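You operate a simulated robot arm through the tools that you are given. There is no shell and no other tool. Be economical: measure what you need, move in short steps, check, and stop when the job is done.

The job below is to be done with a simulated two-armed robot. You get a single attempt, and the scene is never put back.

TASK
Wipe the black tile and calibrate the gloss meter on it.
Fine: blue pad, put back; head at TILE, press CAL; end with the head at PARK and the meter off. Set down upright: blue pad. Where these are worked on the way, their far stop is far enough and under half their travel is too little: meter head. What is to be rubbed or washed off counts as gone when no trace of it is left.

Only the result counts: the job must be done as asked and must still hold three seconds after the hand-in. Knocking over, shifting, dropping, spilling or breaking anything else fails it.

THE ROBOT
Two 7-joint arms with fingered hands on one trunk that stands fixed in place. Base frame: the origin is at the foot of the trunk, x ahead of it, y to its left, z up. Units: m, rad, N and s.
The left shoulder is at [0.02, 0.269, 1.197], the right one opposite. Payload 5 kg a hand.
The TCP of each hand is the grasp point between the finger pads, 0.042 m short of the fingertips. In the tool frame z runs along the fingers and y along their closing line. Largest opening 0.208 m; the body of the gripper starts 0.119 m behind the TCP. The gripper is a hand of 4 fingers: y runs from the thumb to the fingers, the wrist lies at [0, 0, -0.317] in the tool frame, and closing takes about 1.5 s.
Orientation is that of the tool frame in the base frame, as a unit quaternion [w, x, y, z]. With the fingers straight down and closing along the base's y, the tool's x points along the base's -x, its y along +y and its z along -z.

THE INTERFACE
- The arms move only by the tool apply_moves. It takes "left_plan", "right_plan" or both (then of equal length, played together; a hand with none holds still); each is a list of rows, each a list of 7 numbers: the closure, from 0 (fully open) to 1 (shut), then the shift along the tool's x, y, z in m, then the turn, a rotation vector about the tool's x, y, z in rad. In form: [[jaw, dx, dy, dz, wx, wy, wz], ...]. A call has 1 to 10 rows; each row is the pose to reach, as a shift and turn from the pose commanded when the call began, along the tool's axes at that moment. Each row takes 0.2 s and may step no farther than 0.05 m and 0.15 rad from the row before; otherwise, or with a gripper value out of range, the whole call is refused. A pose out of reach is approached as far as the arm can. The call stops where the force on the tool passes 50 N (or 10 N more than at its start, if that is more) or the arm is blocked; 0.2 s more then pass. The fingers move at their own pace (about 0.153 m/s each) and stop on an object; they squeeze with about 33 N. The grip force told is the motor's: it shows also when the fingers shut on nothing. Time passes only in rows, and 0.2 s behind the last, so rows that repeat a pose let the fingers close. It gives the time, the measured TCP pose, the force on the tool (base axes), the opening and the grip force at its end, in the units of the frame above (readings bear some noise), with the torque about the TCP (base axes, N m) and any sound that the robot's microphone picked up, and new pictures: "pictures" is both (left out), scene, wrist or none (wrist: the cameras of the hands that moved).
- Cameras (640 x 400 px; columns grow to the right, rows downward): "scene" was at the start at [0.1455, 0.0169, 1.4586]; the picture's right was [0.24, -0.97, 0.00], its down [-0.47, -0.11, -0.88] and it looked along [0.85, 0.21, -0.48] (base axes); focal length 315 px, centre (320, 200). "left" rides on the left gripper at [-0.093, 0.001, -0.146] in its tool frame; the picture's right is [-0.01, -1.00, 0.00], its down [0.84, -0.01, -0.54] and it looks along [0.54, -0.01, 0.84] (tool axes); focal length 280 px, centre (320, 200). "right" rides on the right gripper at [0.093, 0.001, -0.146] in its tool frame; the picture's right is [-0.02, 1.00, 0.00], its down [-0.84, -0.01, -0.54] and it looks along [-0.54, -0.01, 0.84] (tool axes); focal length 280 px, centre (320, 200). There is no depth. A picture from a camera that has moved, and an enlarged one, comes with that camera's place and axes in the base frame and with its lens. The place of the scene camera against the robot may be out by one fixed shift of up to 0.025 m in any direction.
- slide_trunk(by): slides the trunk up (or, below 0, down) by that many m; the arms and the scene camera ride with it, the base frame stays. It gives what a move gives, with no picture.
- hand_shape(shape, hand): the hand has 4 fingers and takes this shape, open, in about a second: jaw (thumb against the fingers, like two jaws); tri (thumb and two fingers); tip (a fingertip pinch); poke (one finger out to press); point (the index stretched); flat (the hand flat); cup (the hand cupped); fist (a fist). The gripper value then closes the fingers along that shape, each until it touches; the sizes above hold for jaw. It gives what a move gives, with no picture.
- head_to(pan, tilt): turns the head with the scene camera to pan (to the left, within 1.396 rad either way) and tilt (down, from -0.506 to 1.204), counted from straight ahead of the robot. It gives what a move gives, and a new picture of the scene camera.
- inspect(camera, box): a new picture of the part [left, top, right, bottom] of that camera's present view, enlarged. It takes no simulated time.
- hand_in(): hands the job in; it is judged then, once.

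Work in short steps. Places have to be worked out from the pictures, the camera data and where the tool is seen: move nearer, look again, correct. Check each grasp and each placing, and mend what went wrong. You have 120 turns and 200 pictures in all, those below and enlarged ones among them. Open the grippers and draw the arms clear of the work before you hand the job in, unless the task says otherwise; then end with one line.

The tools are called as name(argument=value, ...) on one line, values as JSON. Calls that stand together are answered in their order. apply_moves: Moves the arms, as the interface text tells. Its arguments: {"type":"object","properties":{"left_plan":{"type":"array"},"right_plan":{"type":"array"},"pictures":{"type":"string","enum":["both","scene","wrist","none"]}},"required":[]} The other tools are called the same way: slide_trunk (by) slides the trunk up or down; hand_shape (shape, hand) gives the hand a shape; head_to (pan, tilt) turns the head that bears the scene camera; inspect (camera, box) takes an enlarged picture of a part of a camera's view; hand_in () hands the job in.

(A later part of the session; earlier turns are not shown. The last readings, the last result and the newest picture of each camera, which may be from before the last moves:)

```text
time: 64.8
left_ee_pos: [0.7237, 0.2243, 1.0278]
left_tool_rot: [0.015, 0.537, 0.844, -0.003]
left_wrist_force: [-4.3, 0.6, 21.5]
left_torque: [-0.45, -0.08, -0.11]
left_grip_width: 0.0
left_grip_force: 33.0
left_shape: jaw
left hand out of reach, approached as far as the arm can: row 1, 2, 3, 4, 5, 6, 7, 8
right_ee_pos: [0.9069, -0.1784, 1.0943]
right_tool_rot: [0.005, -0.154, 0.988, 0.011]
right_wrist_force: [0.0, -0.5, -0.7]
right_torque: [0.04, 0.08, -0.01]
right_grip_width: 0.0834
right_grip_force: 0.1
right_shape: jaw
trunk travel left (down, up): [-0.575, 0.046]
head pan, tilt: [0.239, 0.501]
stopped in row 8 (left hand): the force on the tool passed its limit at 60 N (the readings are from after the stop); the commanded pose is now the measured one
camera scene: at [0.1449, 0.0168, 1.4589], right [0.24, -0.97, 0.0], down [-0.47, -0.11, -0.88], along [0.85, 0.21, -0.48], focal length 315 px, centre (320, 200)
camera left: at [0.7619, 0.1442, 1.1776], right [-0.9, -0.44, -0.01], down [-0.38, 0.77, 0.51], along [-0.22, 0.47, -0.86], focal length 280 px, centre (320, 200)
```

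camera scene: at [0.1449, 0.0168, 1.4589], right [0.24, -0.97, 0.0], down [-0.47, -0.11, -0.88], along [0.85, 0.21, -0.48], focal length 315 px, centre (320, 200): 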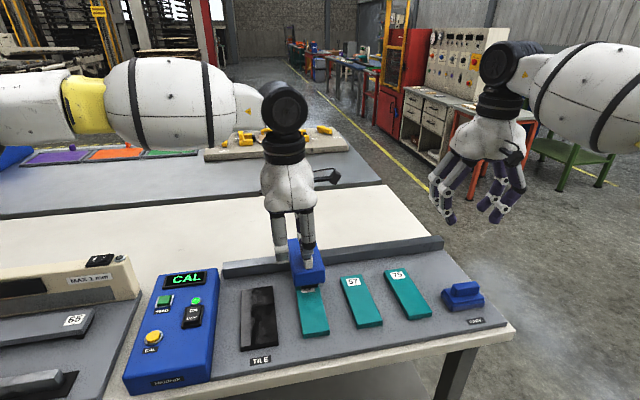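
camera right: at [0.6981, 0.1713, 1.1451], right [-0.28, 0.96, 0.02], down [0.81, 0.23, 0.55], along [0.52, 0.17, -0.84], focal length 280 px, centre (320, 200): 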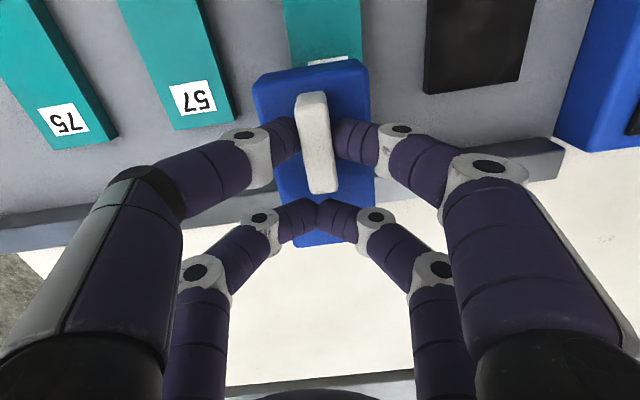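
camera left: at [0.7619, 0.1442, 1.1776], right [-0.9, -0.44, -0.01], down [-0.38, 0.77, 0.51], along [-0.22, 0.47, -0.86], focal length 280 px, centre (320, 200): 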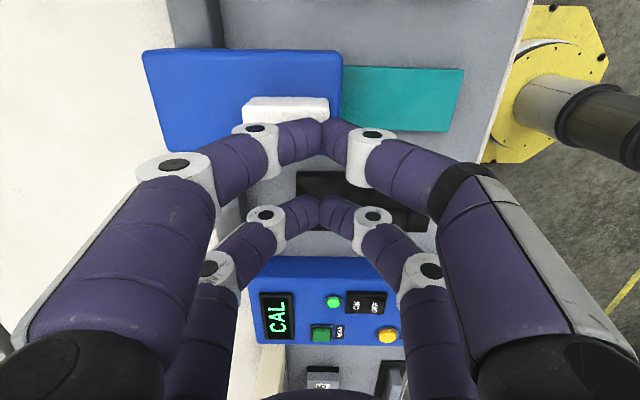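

The left arm is still limited rightward, and it came down on the handle top (60 N stop). I raise it, and turn the wrist further toward the mirror of the right arm's natural pose to free its reach.

apply_moves(left_plan=[[1, 0.0, 0, -0.04, 0, 0, 0], [1, 0.02, 0, -0.08, 0, 0, 0.1], [1, 0.03, 0, -0.1, 0, 0, 0.24], [1, 0.03, 0, -0.1, 0, 0, 0.38], [1, 0.03, 0, -0.1, 0, 0, 0.52], [1, 0.03, 0, -0.1, 0, 0, 0.66], [1, 0.03, 0, -0.1, 0, 0, 0.8], [1, 0.03, 0, -0.1, 0, 0, 0.94], [1, 0.03, 0, -0.1, 0, 0, 1.08], [1, 0.03, 0, -0.1, 0, 0, 1.22]], pictures="both")

```text
time: 67.0
left_ee_pos: [0.7105, 0.2562, 1.1222]
left_tool_rot: [0.013, 0.923, 0.384, 0.005]
left_wrist_force: [1.6, 0.5, -0.2]
left_torque: [-0.06, 0.08, -0.01]
left_grip_width: 0.0001
left_grip_force: 33.2
left_shape: jaw
right_ee_pos: [0.9088, -0.1766, 1.0919]
right_tool_rot: [0.006, -0.153, 0.988, 0.011]
right_wrist_force: [0.7, 1.2, 0.0]
right_torque: [-0.13, 0.07, 0.03]
right_grip_width: 0.0831
right_grip_force: 0.0
right_shape: jaw
trunk travel left (down, up): [-0.575, 0.046]
head pan, tilt: [0.239, 0.501]
camera scene: at [0.1465, 0.0176, 1.4584], right [0.24, -0.97, 0.0], down [-0.47, -0.11, -0.88], along [0.85, 0.21, -0.48], focal length 315 px, centre (320, 200)
camera left: at [0.6427, 0.1917, 1.2701], right [-0.72, 0.69, -0.03], down [0.57, 0.62, 0.54], along [0.39, 0.37, -0.84], focal length 280 px, centre (320, 200)
```

scene: 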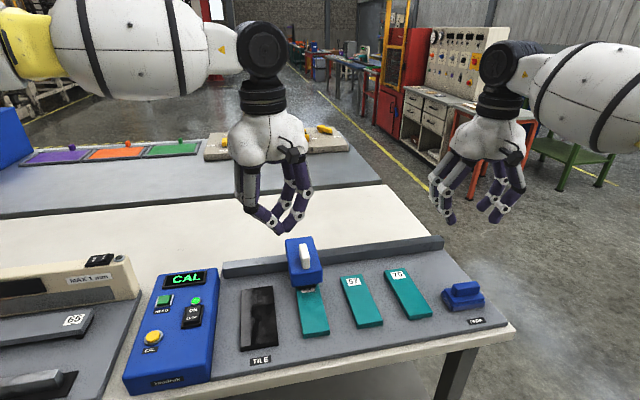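
left: 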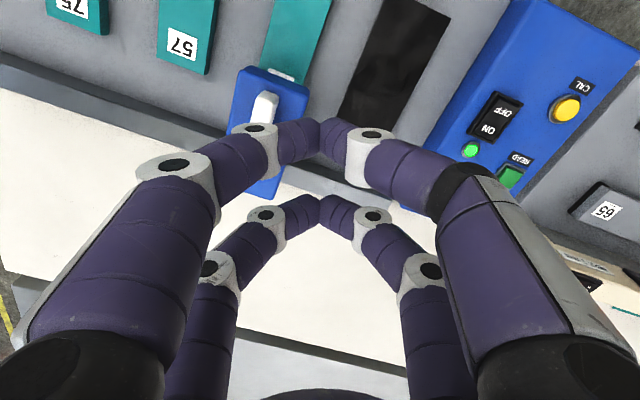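

The wrist turned freely. I align it with the rail (20° more), open the fingers, and move toward the handle to test reach.

apply_moves(left_plan=[[0.6, 0, 0.0, 0, 0, 0, 0.12], [0.6, 0, 0.02, 0, 0, 0, 0.24], [0.6, 0, 0.04, 0, 0, 0, 0.35], [0.6, -0.001, 0.06, 0, 0, 0, 0.35], [0.6, -0.0017, 0.0706, 0, 0, 0, 0.35], [0.6, -0.0017, 0.0706, 0, 0, 0, 0.35]], pictures="wrist")

```text
time: 68.4
left_ee_pos: [0.6476, 0.1784, 1.1125]
left_tool_rot: [0.011, 0.968, 0.248, 0.026]
left_wrist_force: [-0.2, 0.9, 1.0]
left_torque: [0.0, -0.05, 0.0]
left_grip_width: 0.0828
left_grip_force: 0.0
left_shape: jaw
left hand out of reach, approached as far as the arm can: row 1, 2, 3, 4, 5, 6
right_ee_pos: [0.907, -0.1767, 1.0918]
right_tool_rot: [0.006, -0.154, 0.988, 0.011]
right_wrist_force: [-1.0, 0.3, 0.2]
right_torque: [-0.01, -0.03, 0.02]
right_grip_width: 0.0831
right_grip_force: 0.0
right_shape: jaw
trunk travel left (down, up): [-0.575, 0.046]
head pan, tilt: [0.239, 0.501]
camera left: at [0.5587, 0.1335, 1.2554], right [-0.49, 0.87, -0.03], down [0.7, 0.42, 0.58], along [0.52, 0.26, -0.82], focal length 280 px, centre (320, 200)
```

left: 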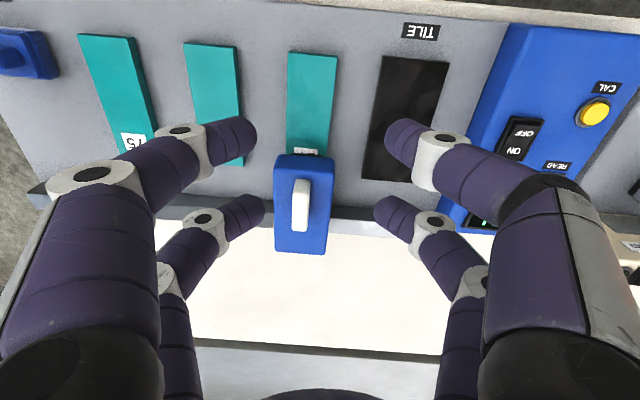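

That yaw limits the left arm too. New plan: the right hand, turned as in wiping and shut, pushes the head from its right side the last 10 cm. I withdraw the left hand leftward while turning the right.

apply_moves(left_plan=[[0.6, 0, -0.046, -0.01, 0, 0, 0], [0.6, 0, -0.092, -0.02, 0, 0, 0], [0.6, 0, -0.138, -0.03, 0, 0, 0], [0.6, 0, -0.184, -0.03, 0, 0, 0], [0.6, 0, -0.23, -0.03, 0, 0, 0], [0.6, 0, -0.276, -0.03, 0, 0, 0], [0.6, 0, -0.322, -0.03, 0, 0, 0], [0.6, 0, -0.368, -0.03, 0, 0, 0], [0.6, 0, -0.41, -0.03, 0, 0, 0], [0.6, 0, -0.41, -0.03, 0, 0, 0]], right_plan=[[0.7, 0, 0, -0.02, 0, 0, -0.14], [0.8, 0, 0, -0.02, 0, 0, -0.28], [1, 0, 0, -0.02, 0, 0, -0.42], [1, 0, 0, -0.02, 0, 0, -0.56], [1, 0, 0, -0.02, 0, 0, -0.7], [1, 0, 0, -0.02, 0, 0, -0.84], [1, 0, 0, -0.02, 0, 0, -0.98], [1, 0, 0, -0.02, 0, 0, -1.12], [1, 0, 0, -0.02, 0, 0, -1.26], [1, 0, 0, -0.02, 0, 0, -1.4]], pictures="scene")

```text
time: 70.6
left_ee_pos: [0.4034, 0.4266, 1.1436]
left_tool_rot: [0.009, 0.967, 0.252, 0.027]
left_wrist_force: [0.9, 0.3, -0.3]
left_torque: [0.02, 0.03, 0.04]
left_grip_width: 0.0833
left_grip_force: 0.1
left_shape: jaw
left hand out of reach, approached as far as the arm can: row 2, 3, 4, 5, 6, 7, 8, 9, 10
right_ee_pos: [0.9087, -0.1796, 1.1104]
right_tool_rot: [-0.011, 0.755, -0.656, -0.005]
right_wrist_force: [1.1, -0.7, -0.8]
right_torque: [0.09, 0.08, -0.03]
right_grip_width: 0.0
right_grip_force: 32.3
right_shape: jaw
trunk travel left (down, up): [-0.575, 0.046]
head pan, tilt: [0.239, 0.501]
camera scene: at [0.1465, 0.0165, 1.4584], right [0.24, -0.97, 0.0], down [-0.47, -0.11, -0.88], along [0.85, 0.21, -0.48], focal length 315 px, centre (320, 200)
```

scene: 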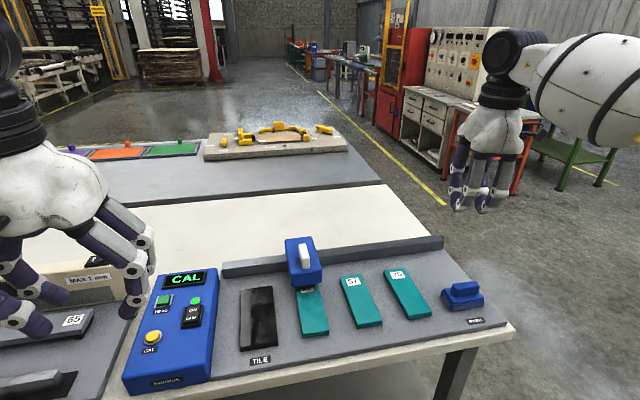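

Now finish the right hand's turn and bring it to the right of the head, still high; the left wrist turns back to its free range.

apply_moves(right_plan=[[1, -0.035, 0.01, 0, 0, 0, -0.05], [1, -0.07, 0.02, 0, 0, 0, -0.1], [1, -0.105, 0.03, 0, 0, 0, -0.15], [1, -0.14, 0.04, 0, 0, 0, -0.2], [1, -0.175, 0.05, 0, 0, 0, -0.25], [1, -0.21, 0.06, 0, 0, 0, -0.3], [1, -0.245, 0.07, 0, 0, 0, -0.3], [1, -0.282, 0.077, 0, 0, 0, -0.3], [1, -0.282, 0.077, 0, 0, 0, -0.3], [1, -0.282, 0.077, 0, 0, 0, -0.3]], left_plan=[[0.6, 0, 0, 0, 0, 0, -0.14], [0.6, 0, 0, 0, 0, 0, -0.28], [0.6, 0, 0, 0, 0, 0, -0.42], [0.6, 0, 0, 0, 0, 0, -0.56], [0.6, 0, 0, 0, 0, 0, -0.7], [0.6, 0, 0, 0, 0, 0, -0.84], [0.6, 0, 0, 0, 0, 0, -0.98], [0.6, 0, 0, 0, 0, 0, -1.12], [0.6, 0, 0, 0, 0, 0, -1.26], [0.6, 0, 0, 0, 0, 0, -1.4]], pictures="both")

```text
time: 72.8
left_ee_pos: [0.4042, 0.4262, 1.1418]
left_tool_rot: [0.025, 0.579, 0.815, 0.013]
left_wrist_force: [-0.2, 0.6, -0.8]
left_torque: [-0.08, -0.07, -0.03]
left_grip_width: 0.083
left_grip_force: 0.0
left_shape: jaw
right_ee_pos: [0.7906, 0.0903, 1.1155]
right_tool_rot: [-0.012, 0.844, -0.536, -0.003]
right_wrist_force: [-0.4, 1.0, 0.6]
right_torque: [-0.09, -0.06, 0.0]
right_grip_width: 0.0001
right_grip_force: 32.8
right_shape: jaw
trunk travel left (down, up): [-0.575, 0.046]
head pan, tilt: [0.239, 0.501]
camera scene: at [0.1451, 0.0176, 1.4586], right [0.24, -0.97, 0.0], down [-0.47, -0.11, -0.88], along [0.85, 0.21, -0.48], focal length 315 px, centre (320, 200)
camera right: at [0.8276, 0.005, 1.2607], right [-0.91, -0.41, -0.02], down [-0.35, 0.76, 0.55], along [-0.21, 0.51, -0.83], focal length 280 px, centre (320, 200)
camera left: at [0.4278, 0.3396, 1.2913], right [-0.94, -0.34, -0.05], down [-0.32, 0.8, 0.52], along [-0.14, 0.5, -0.86], focal length 280 px, centre (320, 200)
```

scene: 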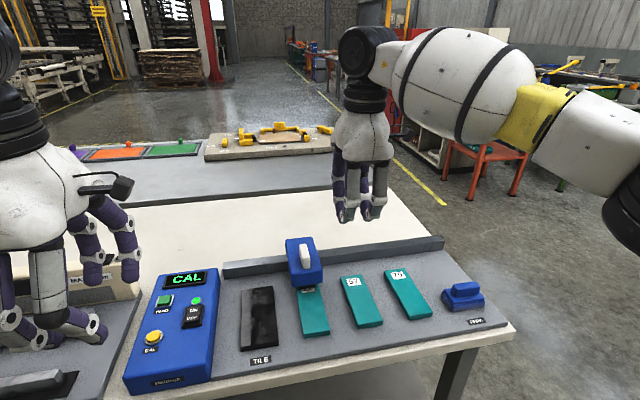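
right: 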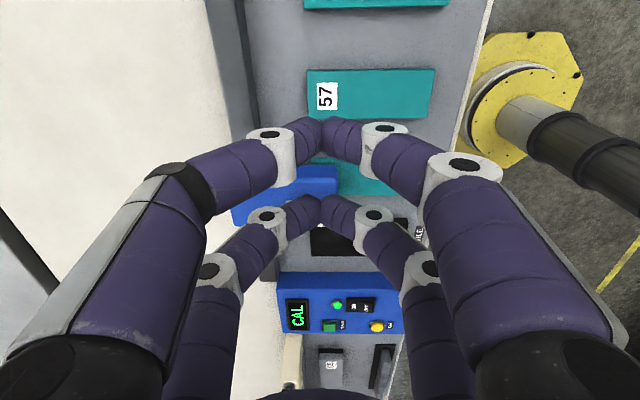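
left: 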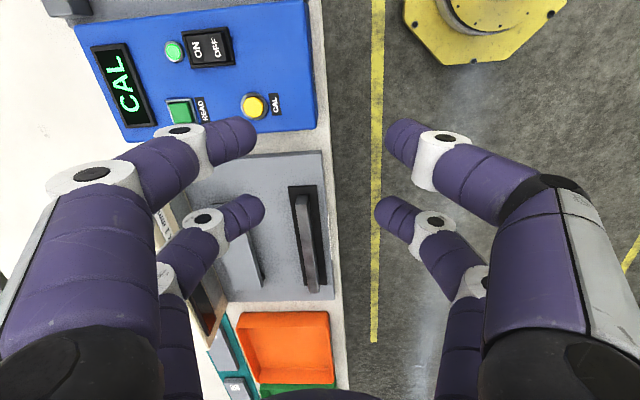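

Both views are clear. I lower the right hand beside the head (fingertips to about the body's mid-height).

apply_moves(right_plan=[[1, 0, 0, 0.04, 0, 0, 0], [1, 0, 0, 0.08, 0, 0, 0], [1, 0, 0, 0.115, 0, 0, 0], [1, 0, 0, 0.13, 0, 0, 0], [1, 0, 0, 0.13, 0, 0, 0]], pictures="wrist")

inspect(camera="scene", box=[240, 180, 420, 320])

```text
time: 74.0
left_ee_pos: [0.4042, 0.4256, 1.1415]
left_tool_rot: [0.025, 0.58, 0.814, 0.014]
left_wrist_force: [-0.1, 0.2, 0.6]
left_torque: [0.0, -0.02, -0.02]
left_grip_width: 0.0833
left_grip_force: 0.1
left_shape: jaw
right_ee_pos: [0.7939, 0.0939, 0.9866]
right_tool_rot: [-0.012, 0.844, -0.537, -0.002]
right_wrist_force: [0.9, -0.1, 0.2]
right_torque: [-0.02, 0.0, 0.0]
right_grip_width: 0.0
right_grip_force: 33.0
right_shape: jaw
trunk travel left (down, up): [-0.575, 0.046]
head pan, tilt: [0.239, 0.501]
camera right: at [0.8298, 0.0066, 1.1302], right [-0.91, -0.41, -0.02], down [-0.35, 0.76, 0.55], along [-0.21, 0.51, -0.83], focal length 280 px, centre (320, 200)
```

right: 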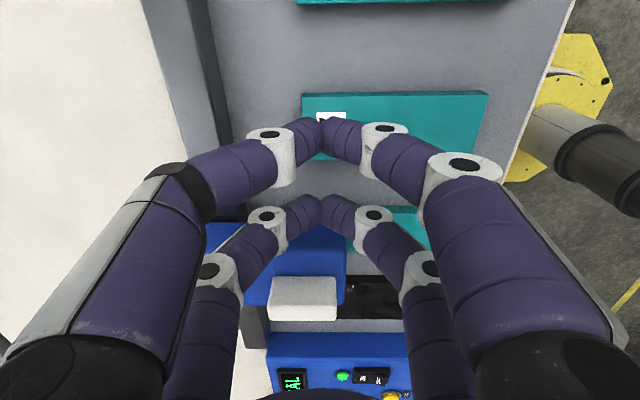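

```text
2.86 times, centred on (330, 250) of scene
camera zoom: at [0.1456, 0.0169, 1.4586], right [0.24, -0.97, 0.0], down [-0.47, -0.11, -0.88], along [0.85, 0.21, -0.48], focal length 900 px, centre (291, 57)
```

zoom: 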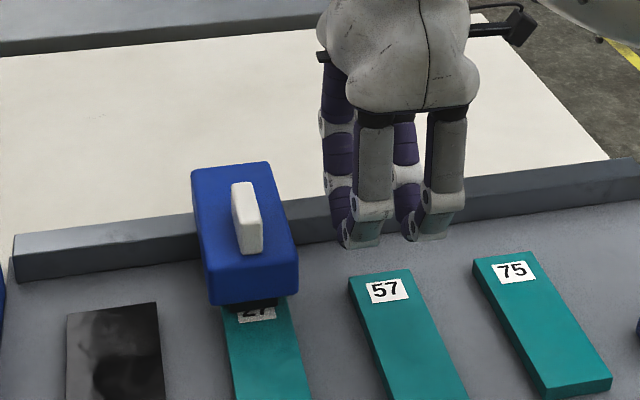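

I push left, first 6 cm, and check contact on the head.

apply_moves(right_plan=[[1, -0.02, 0, 0, 0, 0, 0], [1, -0.035, 0, 0, 0, 0, 0], [1, -0.045, 0, 0, 0, 0, 0], [1, -0.055, 0, 0, 0, 0, 0], [1, -0.065, 0, 0, 0, 0, 0]], pictures="wrist")

inspect(camera="scene", box=[240, 180, 420, 320])

```text
time: 75.2
left_ee_pos: [0.4025, 0.4255, 1.1416]
left_tool_rot: [0.025, 0.58, 0.814, 0.014]
left_wrist_force: [0.6, 0.3, 0.4]
left_torque: [0.0, 0.01, -0.02]
left_grip_width: 0.0831
left_grip_force: 0.1
left_shape: jaw
right_ee_pos: [0.7648, 0.1518, 0.988]
right_tool_rot: [-0.013, 0.844, -0.536, -0.003]
right_wrist_force: [0.1, 0.0, -0.6]
right_torque: [0.03, 0.0, -0.01]
right_grip_width: 0.0001
right_grip_force: 32.5
right_shape: jaw
trunk travel left (down, up): [-0.575, 0.046]
head pan, tilt: [0.239, 0.501]
camera right: at [0.8019, 0.0654, 1.1323], right [-0.91, -0.41, -0.02], down [-0.35, 0.76, 0.55], along [-0.21, 0.51, -0.83], focal length 280 px, centre (320, 200)
```

right: 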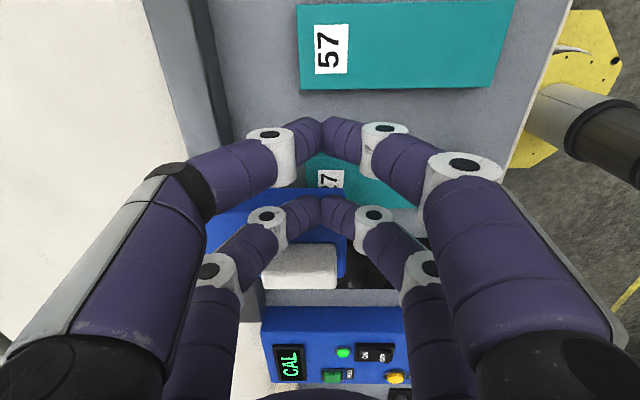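

```text
2.86 times, centred on (330, 250) of scene
camera zoom: at [0.1455, 0.0171, 1.4586], right [0.24, -0.97, 0.0], down [-0.47, -0.11, -0.88], along [0.85, 0.21, -0.48], focal length 900 px, centre (291, 57)
```

zoom: 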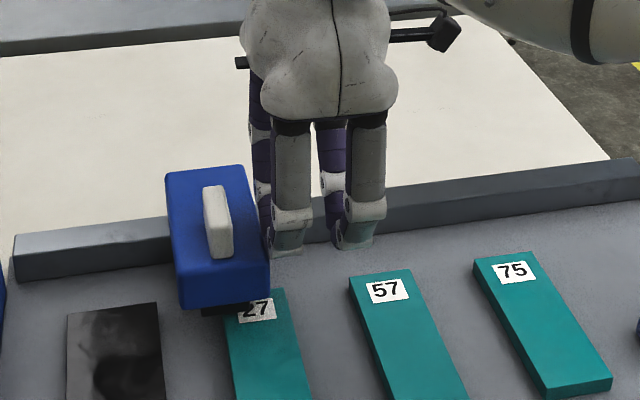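

The head moved ~3 cm with little force. I continue pushing.

apply_moves(right_plan=[[1, -0.015, 0, 0, 0, 0, 0], [1, -0.03, 0, 0, 0, 0, 0], [1, -0.045, 0, 0, 0, 0, 0], [1, -0.06, 0, 0, 0, 0, 0], [1, -0.07, 0, 0, 0, 0, 0], [1, -0.08, 0, 0, 0, 0, 0]], pictures="wrist")

inspect(camera="scene", box=[200, 190, 380, 370])

```text
time: 76.6
left_ee_pos: [0.4039, 0.4247, 1.1423]
left_tool_rot: [0.024, 0.58, 0.814, 0.014]
left_wrist_force: [0.3, -0.6, 0.9]
left_torque: [-0.04, 0.0, -0.03]
left_grip_width: 0.0833
left_grip_force: 0.1
left_shape: jaw
right_ee_pos: [0.7324, 0.2253, 0.9902]
right_tool_rot: [-0.011, 0.844, -0.537, -0.001]
right_wrist_force: [0.2, -0.2, 0.1]
right_torque: [-0.01, 0.03, -0.02]
right_grip_width: 0.0002
right_grip_force: 33.0
right_shape: jaw
trunk travel left (down, up): [-0.575, 0.046]
head pan, tilt: [0.239, 0.501]
camera right: at [0.7682, 0.1381, 1.1342], right [-0.91, -0.41, -0.02], down [-0.35, 0.76, 0.55], along [-0.21, 0.51, -0.83], focal length 280 px, centre (320, 200)
```

right: 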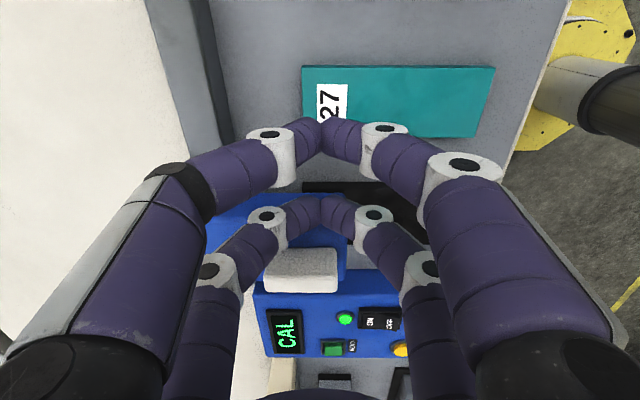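

```text
2.22 times, centred on (290, 280) of scene
camera zoom: at [0.1455, 0.0171, 1.4586], right [0.24, -0.97, 0.0], down [-0.47, -0.11, -0.88], along [0.85, 0.21, -0.48], focal length 700 px, centre (387, 22)
```

zoom: 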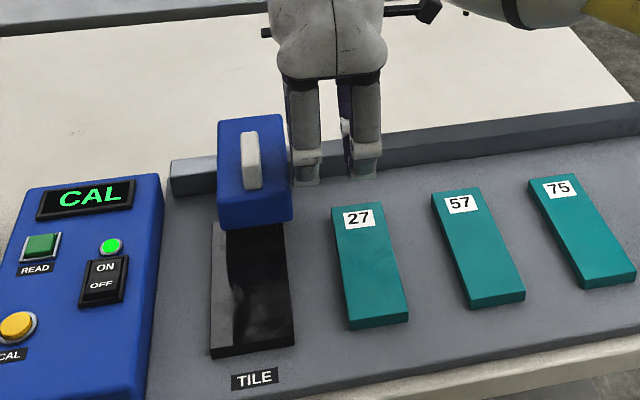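

The head is nearly over the tile. I keep pushing in small steps to the far stop.

apply_moves(right_plan=[[1, -0.008, 0, 0, 0, 0, 0], [1, -0.016, 0, 0, 0, 0, 0], [1, -0.022, 0, 0, 0, 0, 0], [1, -0.028, 0, 0, 0, 0, 0], [1, -0.034, 0, 0, 0, 0, 0], [1, -0.04, 0, 0, 0, 0, 0]], pictures="none")

inspect(camera="scene", box=[200, 190, 380, 370])

```text
time: 78.0
left_ee_pos: [0.4054, 0.4244, 1.1404]
left_tool_rot: [0.025, 0.581, 0.813, 0.013]
left_wrist_force: [0.1, 0.7, 0.1]
left_torque: [-0.04, 0.02, -0.01]
left_grip_width: 0.0833
left_grip_force: 0.0
left_shape: jaw
right_ee_pos: [0.7275, 0.2457, 0.9918]
right_tool_rot: [-0.013, 0.838, -0.545, -0.004]
right_wrist_force: [1.7, -23.7, -2.8]
right_torque: [-1.1, -0.22, 0.54]
right_grip_width: 0.0001
right_grip_force: 32.9
right_shape: jaw
trunk travel left (down, up): [-0.575, 0.046]
head pan, tilt: [0.239, 0.501]
```

```text
2.22 times, centred on (290, 280) of scene
camera zoom: at [0.1458, 0.0156, 1.4586], right [0.24, -0.97, 0.0], down [-0.47, -0.11, -0.88], along [0.85, 0.21, -0.48], focal length 700 px, centre (387, 22)
```

zoom: 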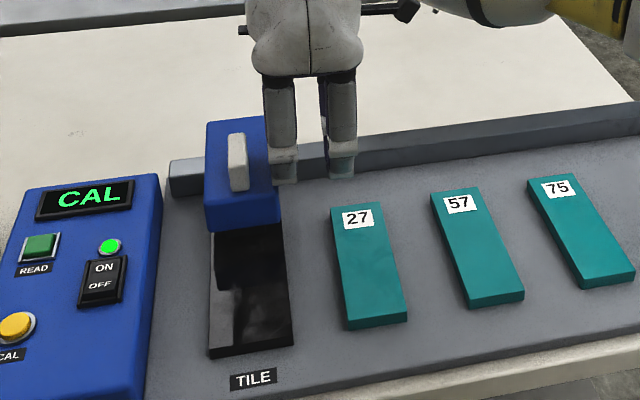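

It met a firm stop (24 N), and the head sits over the tile. I press a little further to be sure, then back off and raise.

apply_moves(right_plan=[[1, -0.005, 0, 0, 0, 0, 0], [1, -0.01, 0, 0, 0, 0, 0], [1, -0.01, 0, 0, 0, 0, 0]], pictures="none")

apply_moves(right_plan=[[1, 0.01, 0, 0, 0, 0, 0], [1, 0.04, 0, 0, 0, 0, 0], [1, 0.08, 0, -0.02, 0, 0, 0], [1, 0.12, 0, -0.06, 0, 0, 0], [1, 0.16, 0, -0.1, 0, 0, 0], [1, 0.2, 0, -0.14, 0, 0, 0], [1, 0.25, 0, -0.14, 0, 0, 0], [1, 0.3, 0, -0.14, 0, 0, 0]], pictures="scene")

hand_shape(hand="left", shape="poke")

inspect(camera="left", box=[0, 0, 640, 400])

```text
time: 79.0
left_ee_pos: [0.4036, 0.425, 1.1429]
left_tool_rot: [0.025, 0.581, 0.814, 0.013]
left_wrist_force: [0.3, -0.1, 0.3]
left_torque: [0.05, 0.03, -0.01]
left_grip_width: 0.0833
left_grip_force: 0.0
left_shape: jaw
right_ee_pos: [0.7341, 0.2433, 0.9939]
right_tool_rot: [-0.014, 0.833, -0.553, -0.005]
right_wrist_force: [-0.1, 0.6, 0.1]
right_torque: [-0.03, -0.01, -0.03]
right_grip_width: 0.0001
right_grip_force: 33.3
right_shape: jaw
trunk travel left (down, up): [-0.575, 0.046]
head pan, tilt: [0.239, 0.501]
stopped in row 3 (right hand): the arm was blocked; the commanded pose is now the measured one
```

```text
refused: row 4 steps farther than a row can; nothing moved
```

```text
time: 79.9
left_ee_pos: [0.4046, 0.4248, 1.1427]
left_tool_rot: [0.025, 0.58, 0.814, 0.014]
left_wrist_force: [0.2, -0.3, -0.6]
left_torque: [-0.02, -0.03, -0.02]
left_grip_width: 0.0
left_grip_force: 0.0
left_shape: poke
right_ee_pos: [0.7338, 0.2435, 0.9938]
right_tool_rot: [-0.015, 0.833, -0.553, -0.004]
right_wrist_force: [0.0, 0.2, -0.3]
right_torque: [-0.03, 0.02, 0.01]
right_grip_width: 0.0
right_grip_force: 32.9
right_shape: jaw
trunk travel left (down, up): [-0.575, 0.046]
head pan, tilt: [0.239, 0.501]
```

```text
1.00 times, centred on (320, 200) of left (not enlarged: the box is as wide or as high as the picture)
camera zoom: at [0.4282, 0.3386, 1.2913], right [-0.94, -0.34, -0.05], down [-0.32, 0.8, 0.52], along [-0.14, 0.5, -0.85], focal length 280 px, centre (320, 200)
```

zoom: 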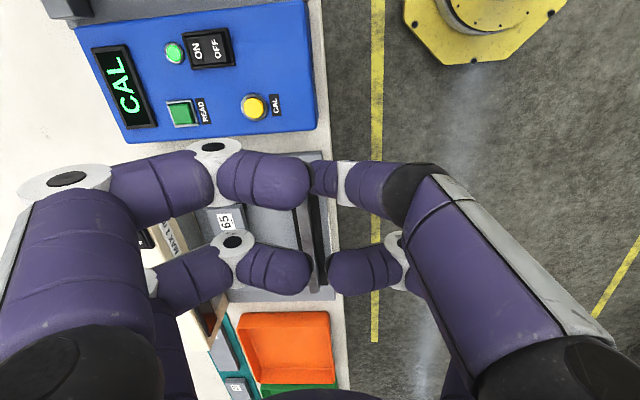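

The head is against its stop (arm blocked). I withdraw the right hand with smaller steps and look at the left hand's poke shape.

apply_moves(right_plan=[[1, 0.01, 0, 0, 0, 0, 0], [1, 0.03, 0, -0.01, 0, 0, 0], [1, 0.06, 0, -0.04, 0, 0, 0], [1, 0.09, 0, -0.07, 0, 0, 0], [1, 0.12, 0, -0.1, 0, 0, 0], [1, 0.16, 0, -0.11, 0, 0, 0], [1, 0.2, 0, -0.11, 0, 0, 0], [1, 0.25, 0, -0.11, 0, 0, 0], [1, 0.3, 0, -0.11, 0, 0, 0]], pictures="scene")

inspect(camera="scene", box=[0, 160, 320, 400])

```text
time: 81.9
left_ee_pos: [0.4044, 0.4241, 1.1409]
left_tool_rot: [0.024, 0.581, 0.813, 0.014]
left_wrist_force: [-0.3, -0.4, 0.1]
left_torque: [0.13, 0.02, 0.03]
left_grip_width: 0.0
left_grip_force: 0.0
left_shape: poke
right_ee_pos: [0.8494, -0.0323, 1.0955]
right_tool_rot: [-0.015, 0.834, -0.552, -0.005]
right_wrist_force: [-0.2, -0.9, -0.3]
right_torque: [-0.02, -0.03, 0.01]
right_grip_width: 0.0001
right_grip_force: 33.5
right_shape: jaw
trunk travel left (down, up): [-0.575, 0.046]
head pan, tilt: [0.239, 0.501]
camera scene: at [0.1458, 0.0158, 1.4586], right [0.24, -0.97, 0.0], down [-0.47, -0.11, -0.88], along [0.85, 0.21, -0.48], focal length 315 px, centre (320, 200)
```

scene: 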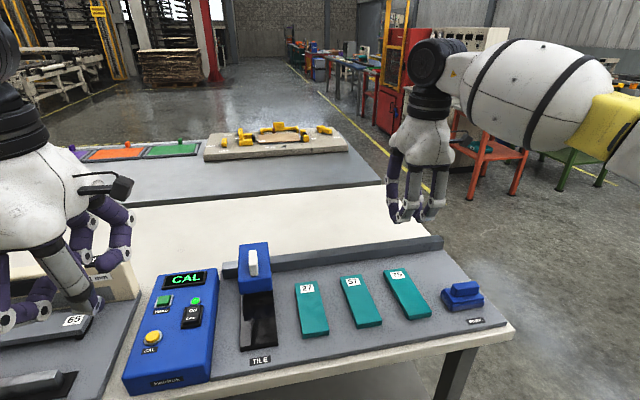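

```text
1.67 times, centred on (160, 280) of scene
camera zoom: at [0.1458, 0.0158, 1.4586], right [0.24, -0.97, 0.0], down [-0.47, -0.11, -0.88], along [0.85, 0.21, -0.48], focal length 525 px, centre (587, 67)
```

zoom: 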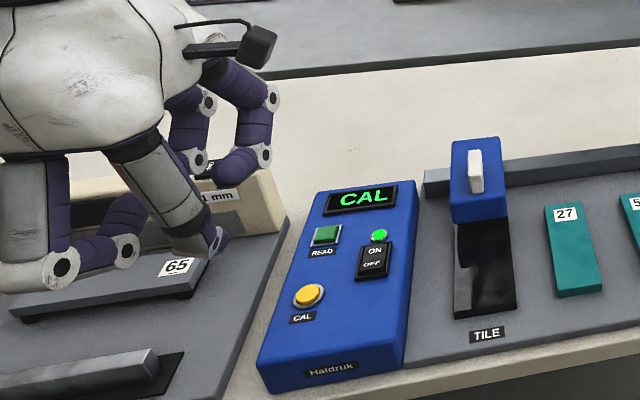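

The poke finger points down near the tool axis. I zoom in to see the tip and the CAL button.

inspect(camera="left", box=[200, 60, 420, 260])

```text
2.00 times, centred on (310, 160) of left
camera zoom: at [0.4283, 0.3376, 1.2916], right [-0.94, -0.34, -0.05], down [-0.32, 0.8, 0.52], along [-0.14, 0.5, -0.85], focal length 561 px, centre (340, 280)
```

zoom: 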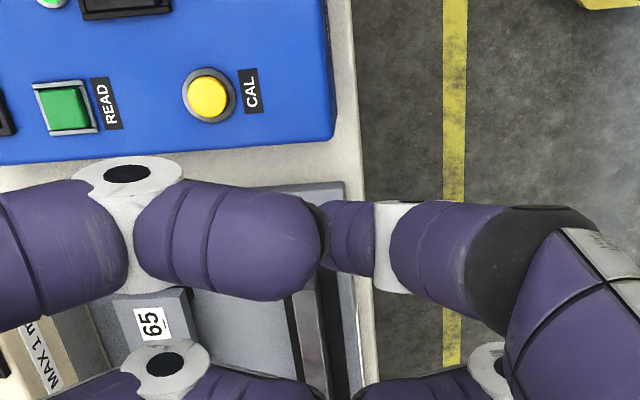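

CAL is near (0.498, 0.457, ~0.915). I move the poke tip over it, level the hand, and lower to see better.

apply_moves(left_plan=[[0, -0.005, 0.03, 0, 0.025, 0.01, 0], [0, -0.01, 0.06, 0.01, 0.05, 0.022, 0], [0, -0.017, 0.094, 0.03, 0.05, 0.022, 0], [0, -0.017, 0.094, 0.06, 0.05, 0.022, 0], [0, -0.017, 0.094, 0.08, 0.05, 0.022, 0], [0, -0.017, 0.094, 0.08, 0.05, 0.022, 0]], pictures="wrist")

inspect(camera="scene", box=[60, 200, 260, 400])

```text
time: 83.3
left_ee_pos: [0.5044, 0.4391, 1.0678]
left_tool_rot: [0.002, 0.58, 0.814, 0.0]
left_wrist_force: [-1.3, 0.2, 0.1]
left_torque: [-0.02, -0.03, 0.0]
left_grip_width: 0.0
left_grip_force: 0.0
left_shape: poke
right_ee_pos: [0.8501, -0.0319, 1.0968]
right_tool_rot: [-0.015, 0.834, -0.551, -0.004]
right_wrist_force: [0.6, 0.2, 0.0]
right_torque: [-0.05, -0.02, -0.03]
right_grip_width: 0.0
right_grip_force: 32.4
right_shape: jaw
trunk travel left (down, up): [-0.575, 0.046]
head pan, tilt: [0.239, 0.501]
camera left: at [0.5358, 0.3514, 1.2155], right [-0.94, -0.34, 0.0], down [-0.29, 0.79, 0.54], along [-0.18, 0.5, -0.84], focal length 280 px, centre (320, 200)
```

left: 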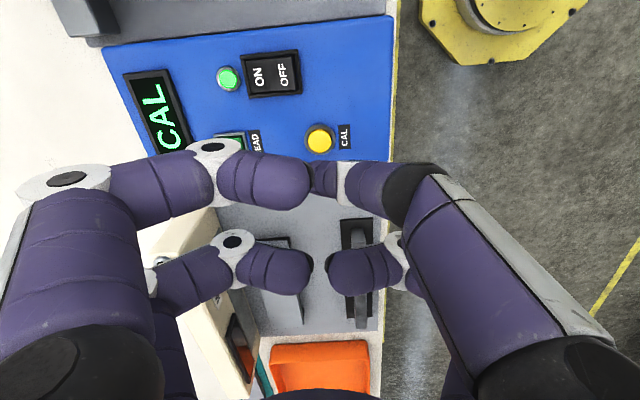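

```text
2.00 times, centred on (160, 300) of scene
camera zoom: at [0.1452, 0.0171, 1.4587], right [0.24, -0.97, 0.0], down [-0.47, -0.11, -0.88], along [0.85, 0.21, -0.48], focal length 630 px, centre (640, 0)
```

zoom: 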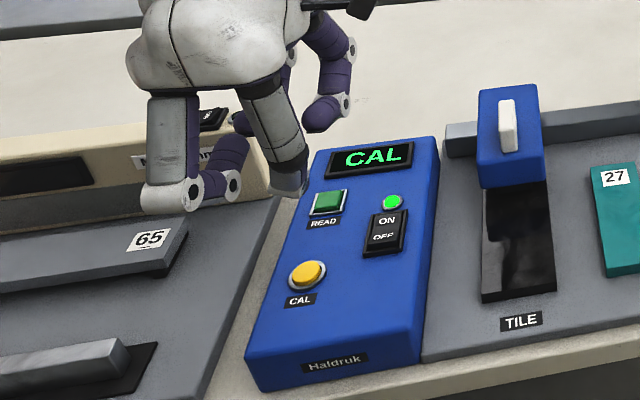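

CAL triangulates to (0.497, 0.456, 0.915); the fingertip is at about (0.507, 0.450, 1.025). I correct and lower to ~2 cm above the button.

apply_moves(left_plan=[[0, 0.005, -0.004, 0.02, 0, 0, 0], [0, 0.0094, -0.0073, 0.05, 0, 0, 0], [0, 0.0094, -0.0073, 0.085, 0, 0, 0], [0, 0.0094, -0.0073, 0.085, 0, 0, 0]], pictures="wrist")

inspect(camera="scene", box=[100, 260, 220, 380])

inspect(camera="left", box=[240, 60, 420, 220])

```text
time: 84.3
left_ee_pos: [0.4926, 0.4455, 0.9822]
left_tool_rot: [0.001, 0.581, 0.814, -0.001]
left_wrist_force: [-0.1, 0.3, -0.5]
left_torque: [-0.01, 0.0, 0.0]
left_grip_width: 0.0
left_grip_force: 0.0
left_shape: poke
right_ee_pos: [0.8488, -0.0327, 1.0966]
right_tool_rot: [-0.015, 0.834, -0.552, -0.004]
right_wrist_force: [-1.1, -0.5, -0.3]
right_torque: [0.04, -0.02, 0.0]
right_grip_width: 0.0
right_grip_force: 33.4
right_shape: jaw
trunk travel left (down, up): [-0.575, 0.046]
head pan, tilt: [0.239, 0.501]
camera left: at [0.5255, 0.3589, 1.1297], right [-0.94, -0.34, 0.0], down [-0.29, 0.79, 0.54], along [-0.18, 0.5, -0.84], focal length 280 px, centre (320, 200)
```

left: 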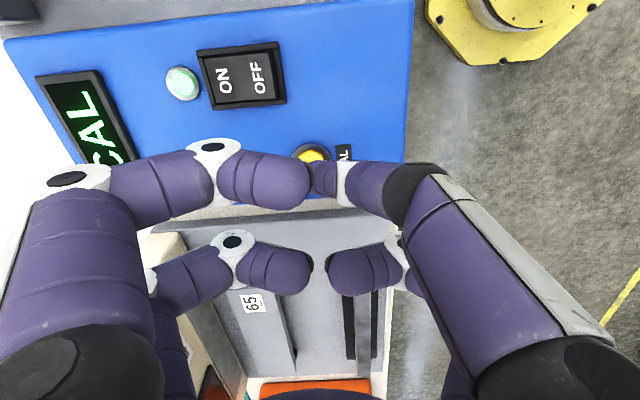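

```text
3.33 times, centred on (160, 320) of scene
camera zoom: at [0.1452, 0.0167, 1.4587], right [0.24, -0.97, 0.0], down [-0.47, -0.11, -0.88], along [0.85, 0.21, -0.48], focal length 1050 px, centre (853, -200)
```

zoom: 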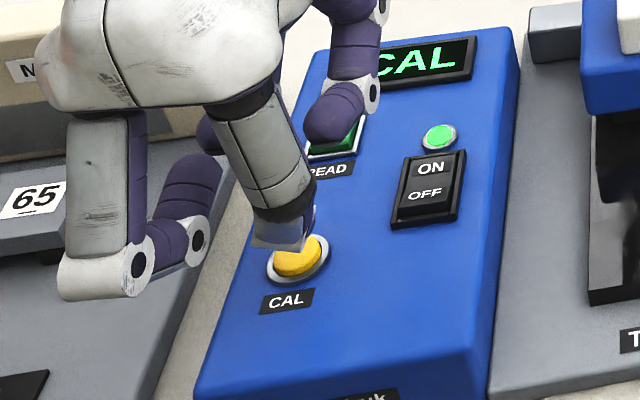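

```text
2.50 times, centred on (330, 140) of left
camera zoom: at [0.5255, 0.3589, 1.1297], right [-0.94, -0.34, 0.0], down [-0.29, 0.79, 0.54], along [-0.18, 0.5, -0.84], focal length 701 px, centre (295, 350)
```

zoom: 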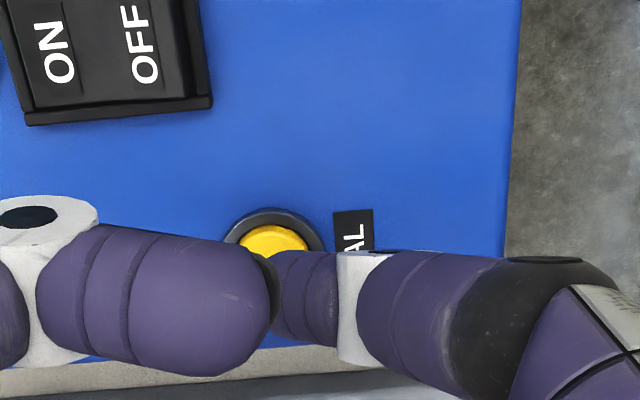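

The tip looks ~8 mm too far left and slightly near of the button. I correct and lower 1 cm, then look.

apply_moves(left_plan=[[0, -0.007, 0.003, 0.0, 0, 0, 0], [0, -0.007, 0.003, 0.01, 0, 0, 0], [0, -0.007, 0.003, 0.01, 0, 0, 0]], pictures="none")

inspect(camera="scene", box=[120, 280, 200, 380])

inspect(camera="left", box=[240, 60, 420, 220])

```text
time: 85.1
left_ee_pos: [0.499, 0.4398, 0.9739]
left_tool_rot: [0.002, 0.58, 0.814, -0.001]
left_wrist_force: [-0.2, -1.4, 1.0]
left_torque: [0.05, -0.02, 0.03]
left_grip_width: 0.0
left_grip_force: 0.0
left_shape: poke
right_ee_pos: [0.8494, -0.0324, 1.0981]
right_tool_rot: [-0.015, 0.834, -0.552, -0.005]
right_wrist_force: [-0.5, -0.1, -1.0]
right_torque: [0.01, -0.03, -0.01]
right_grip_width: 0.0
right_grip_force: 32.8
right_shape: jaw
trunk travel left (down, up): [-0.575, 0.046]
head pan, tilt: [0.239, 0.501]
```

```text
4.00 times, centred on (160, 330) of scene
camera zoom: at [0.1454, 0.0165, 1.4587], right [0.24, -0.97, 0.0], down [-0.47, -0.11, -0.88], along [0.85, 0.21, -0.48], focal length 1260 px, centre (960, -320)
```

zoom: 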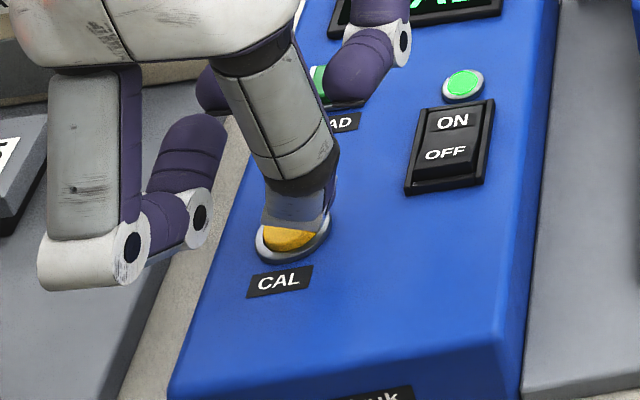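

```text
2.50 times, centred on (330, 140) of left
camera zoom: at [0.5304, 0.3527, 1.1196], right [-0.94, -0.34, 0.0], down [-0.29, 0.79, 0.54], along [-0.18, 0.5, -0.84], focal length 701 px, centre (295, 350)
```

zoom: 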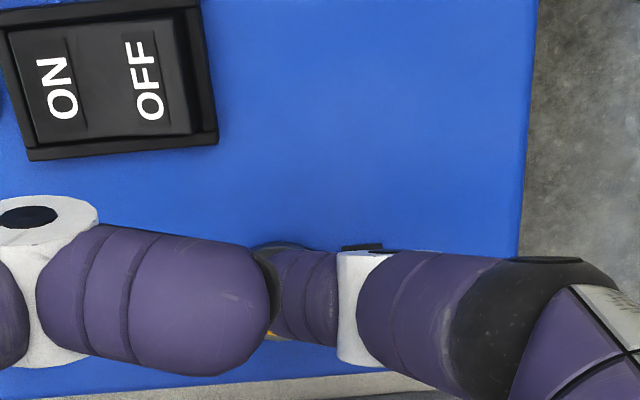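

The tip is over the button. I press down in small steps, listening for force and click.

apply_moves(left_plan=[[0, 0, 0, 0.005, 0, 0, 0], [0, 0, 0, 0.01, 0, 0, 0], [0, 0, 0, 0.014, 0, 0, 0], [0, 0, 0, 0.014, 0, 0, 0]], pictures="none")

inspect(camera="scene", box=[120, 260, 220, 380])

```text
time: 86.1
left_ee_pos: [0.4974, 0.4395, 0.9583]
left_tool_rot: [0.003, 0.58, 0.814, 0.0]
left_wrist_force: [0.3, -1.5, 5.8]
left_torque: [-0.04, -0.03, 0.0]
left_grip_width: 0.0
left_grip_force: 0.0
left_shape: poke
right_ee_pos: [0.8479, -0.0328, 1.0963]
right_tool_rot: [-0.014, 0.834, -0.551, -0.005]
right_wrist_force: [-0.7, 0.9, 0.4]
right_torque: [0.0, 0.0, -0.01]
right_grip_width: 0.0
right_grip_force: 32.8
right_shape: jaw
trunk travel left (down, up): [-0.575, 0.046]
head pan, tilt: [0.239, 0.501]
heard: click
```

```text
3.33 times, centred on (170, 320) of scene
camera zoom: at [0.1454, 0.0166, 1.4587], right [0.24, -0.97, 0.0], down [-0.47, -0.11, -0.88], along [0.85, 0.21, -0.48], focal length 1050 px, centre (820, -200)
```

zoom: 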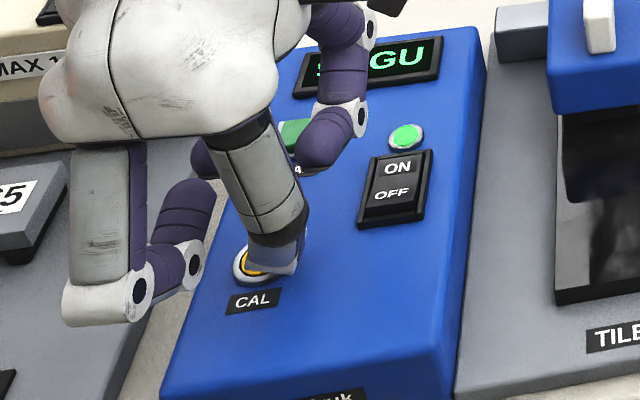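

Click heard, and the display now shows a GU value. I raise the hand and read the display.

apply_moves(left_plan=[[0, 0, 0, -0.02, 0, 0, 0], [0, 0, 0, -0.06, 0, 0, 0], [0, 0, 0, -0.1, 0, 0, 0], [0, 0, -0.04, -0.12, 0, 0, 0], [0, 0, -0.08, -0.12, 0, 0, 0]], pictures="wrist")

inspect(camera="scene", box=[120, 220, 320, 380])

```text
time: 87.3
left_ee_pos: [0.4216, 0.412, 1.0787]
left_tool_rot: [0.001, 0.58, 0.815, -0.001]
left_wrist_force: [-1.3, -1.2, 0.1]
left_torque: [0.02, -0.06, 0.01]
left_grip_width: 0.0
left_grip_force: 0.1
left_shape: poke
right_ee_pos: [0.8498, -0.0339, 1.0966]
right_tool_rot: [-0.014, 0.835, -0.551, -0.004]
right_wrist_force: [0.2, -0.2, 0.4]
right_torque: [0.03, 0.0, -0.01]
right_grip_width: 0.0
right_grip_force: 33.0
right_shape: jaw
trunk travel left (down, up): [-0.575, 0.046]
head pan, tilt: [0.239, 0.501]
camera left: at [0.4531, 0.3268, 1.2256], right [-0.94, -0.34, 0.0], down [-0.29, 0.79, 0.54], along [-0.18, 0.51, -0.84], focal length 280 px, centre (320, 200)
```

left: 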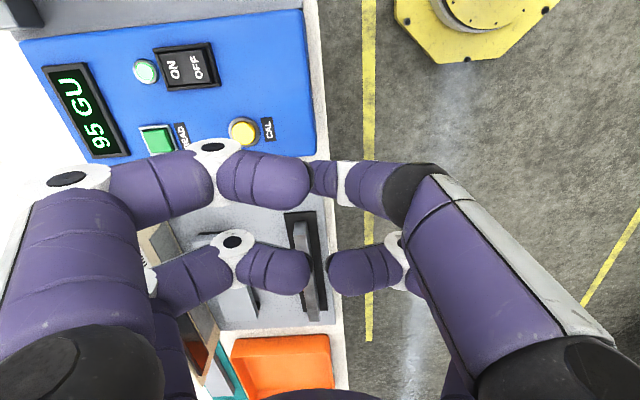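

```text
2.50 times, centred on (220, 300) of scene
camera zoom: at [0.1455, 0.0167, 1.4586], right [0.24, -0.97, 0.0], down [-0.47, -0.11, -0.88], along [0.85, 0.21, -0.48], focal length 788 px, centre (570, -50)
```

zoom: 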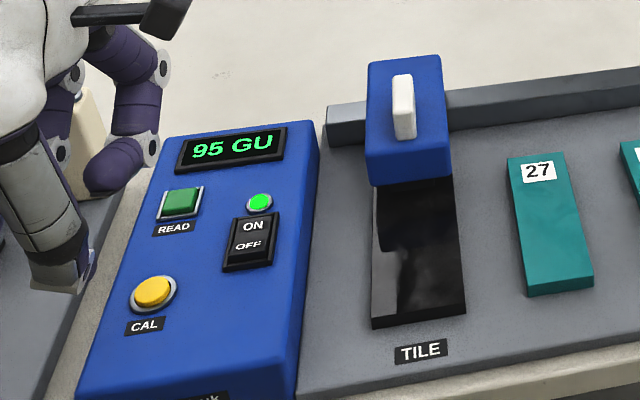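

Calibrated: "95 GU". Now OFF: the OFF half is about (0.549, 0.403, 0.92). I move the poke tip above it.

apply_moves(left_plan=[[0, -0.02, 0.04, 0, 0, 0, 0], [0, -0.04, 0.08, 0, 0, 0, 0], [0, -0.058, 0.111, 0.02, 0, 0, 0], [0, -0.058, 0.111, 0.06, 0, 0, 0], [0, -0.058, 0.111, 0.083, 0, 0, 0], [0, -0.058, 0.111, 0.083, 0, 0, 0]], pictures="none")

inspect(camera="scene", box=[140, 260, 240, 360])

inspect(camera="left", box=[220, 60, 420, 220])

```text
time: 88.7
left_ee_pos: [0.5459, 0.3948, 0.9943]
left_tool_rot: [0.002, 0.581, 0.814, 0.0]
left_wrist_force: [-0.2, -0.5, 0.7]
left_torque: [-0.03, -0.07, 0.04]
left_grip_width: 0.0
left_grip_force: 0.0
left_shape: poke
right_ee_pos: [0.8488, -0.0316, 1.0968]
right_tool_rot: [-0.015, 0.835, -0.551, -0.004]
right_wrist_force: [-0.4, 0.4, -0.1]
right_torque: [0.0, -0.06, 0.01]
right_grip_width: 0.0
right_grip_force: 32.6
right_shape: jaw
trunk travel left (down, up): [-0.575, 0.046]
head pan, tilt: [0.239, 0.501]
```

```text
4.00 times, centred on (190, 310) of scene
camera zoom: at [0.1451, 0.017, 1.4587], right [0.24, -0.97, 0.0], down [-0.47, -0.11, -0.88], along [0.85, 0.21, -0.48], focal length 1260 px, centre (840, -240)
```

zoom: 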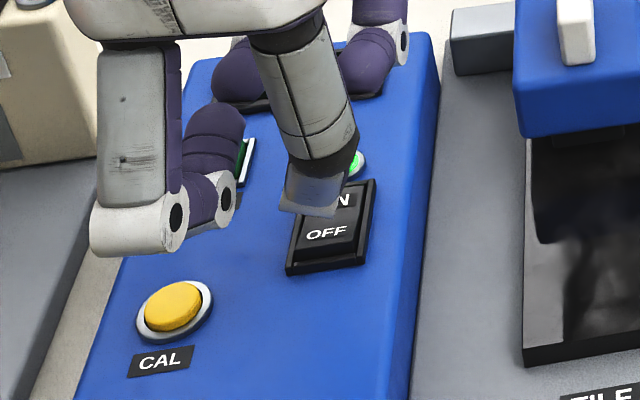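

```text
2.50 times, centred on (320, 140) of left
camera zoom: at [0.5775, 0.3077, 1.1427], right [-0.94, -0.34, 0.0], down [-0.29, 0.79, 0.54], along [-0.18, 0.5, -0.84], focal length 701 px, centre (320, 350)
```

zoom: 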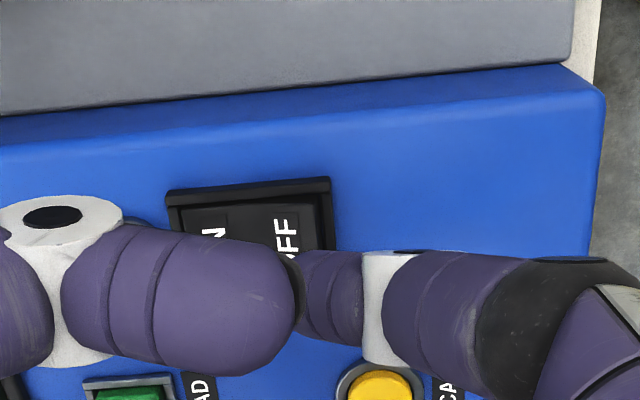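

The tip drifts rightward in view as it descends, so this lines up. I lower 2 cm and check.

apply_moves(left_plan=[[0, 0, 0, 0.01, 0, 0, 0], [0, 0, 0, 0.02, 0, 0, 0], [0, 0, 0, 0.02, 0, 0, 0]], pictures="none")

inspect(camera="scene", box=[140, 260, 240, 360])

```text
time: 89.5
left_ee_pos: [0.5457, 0.3945, 0.9752]
left_tool_rot: [0.002, 0.58, 0.814, 0.0]
left_wrist_force: [0.2, -0.4, -0.7]
left_torque: [0.02, -0.02, 0.03]
left_grip_width: 0.0
left_grip_force: 0.0
left_shape: poke
right_ee_pos: [0.8489, -0.0314, 1.0967]
right_tool_rot: [-0.014, 0.834, -0.551, -0.004]
right_wrist_force: [-0.3, -0.7, -0.1]
right_torque: [0.01, -0.03, 0.02]
right_grip_width: 0.0002
right_grip_force: 33.4
right_shape: jaw
trunk travel left (down, up): [-0.575, 0.046]
head pan, tilt: [0.239, 0.501]
```

```text
4.00 times, centred on (190, 310) of scene
camera zoom: at [0.1454, 0.0169, 1.4587], right [0.24, -0.97, 0.0], down [-0.47, -0.11, -0.88], along [0.85, 0.21, -0.48], focal length 1260 px, centre (840, -240)
```

zoom: 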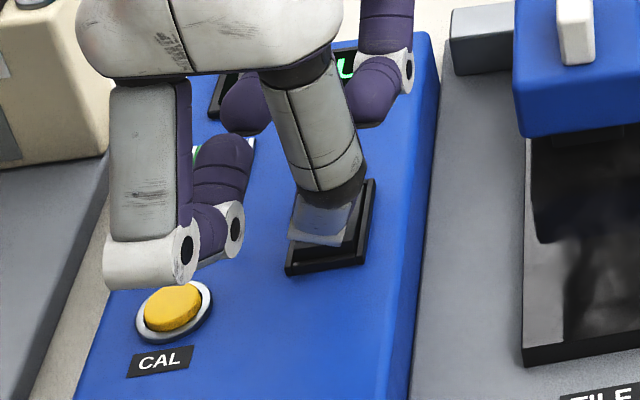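

The tip is over OFF. I press, nudged 4 mm toward the near end.

apply_moves(left_plan=[[0, 0, -0.004, 0.004, 0, 0, 0], [0, 0, -0.004, 0.009, 0, 0, 0], [0, 0, -0.004, 0.014, 0, 0, 0], [0, 0, -0.004, 0.014, 0, 0, 0]], pictures="none")

inspect(camera="scene", box=[140, 260, 240, 360])

```text
time: 90.5
left_ee_pos: [0.543, 0.3947, 0.9607]
left_tool_rot: [0.002, 0.58, 0.814, -0.001]
left_wrist_force: [0.4, 0.5, 0.3]
left_torque: [0.0, 0.01, 0.01]
left_grip_width: 0.0
left_grip_force: 0.2
left_shape: poke
right_ee_pos: [0.8491, -0.0331, 1.0969]
right_tool_rot: [-0.014, 0.834, -0.551, -0.004]
right_wrist_force: [-0.2, 1.5, 0.6]
right_torque: [0.02, -0.03, 0.01]
right_grip_width: 0.0002
right_grip_force: 33.5
right_shape: jaw
trunk travel left (down, up): [-0.575, 0.046]
head pan, tilt: [0.239, 0.501]
```

```text
4.00 times, centred on (190, 310) of scene
camera zoom: at [0.1456, 0.0169, 1.4586], right [0.24, -0.97, 0.0], down [-0.47, -0.11, -0.88], along [0.85, 0.21, -0.48], focal length 1260 px, centre (840, -240)
```

zoom: 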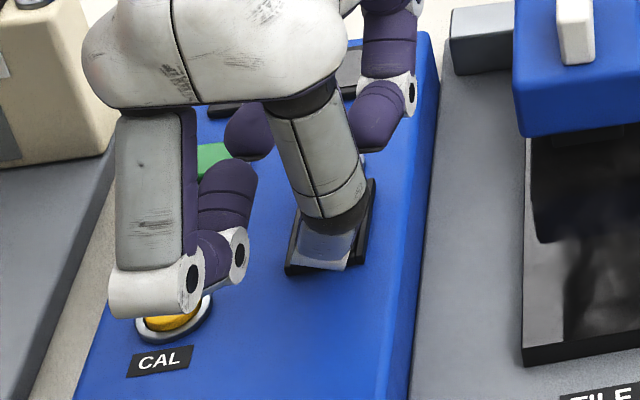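

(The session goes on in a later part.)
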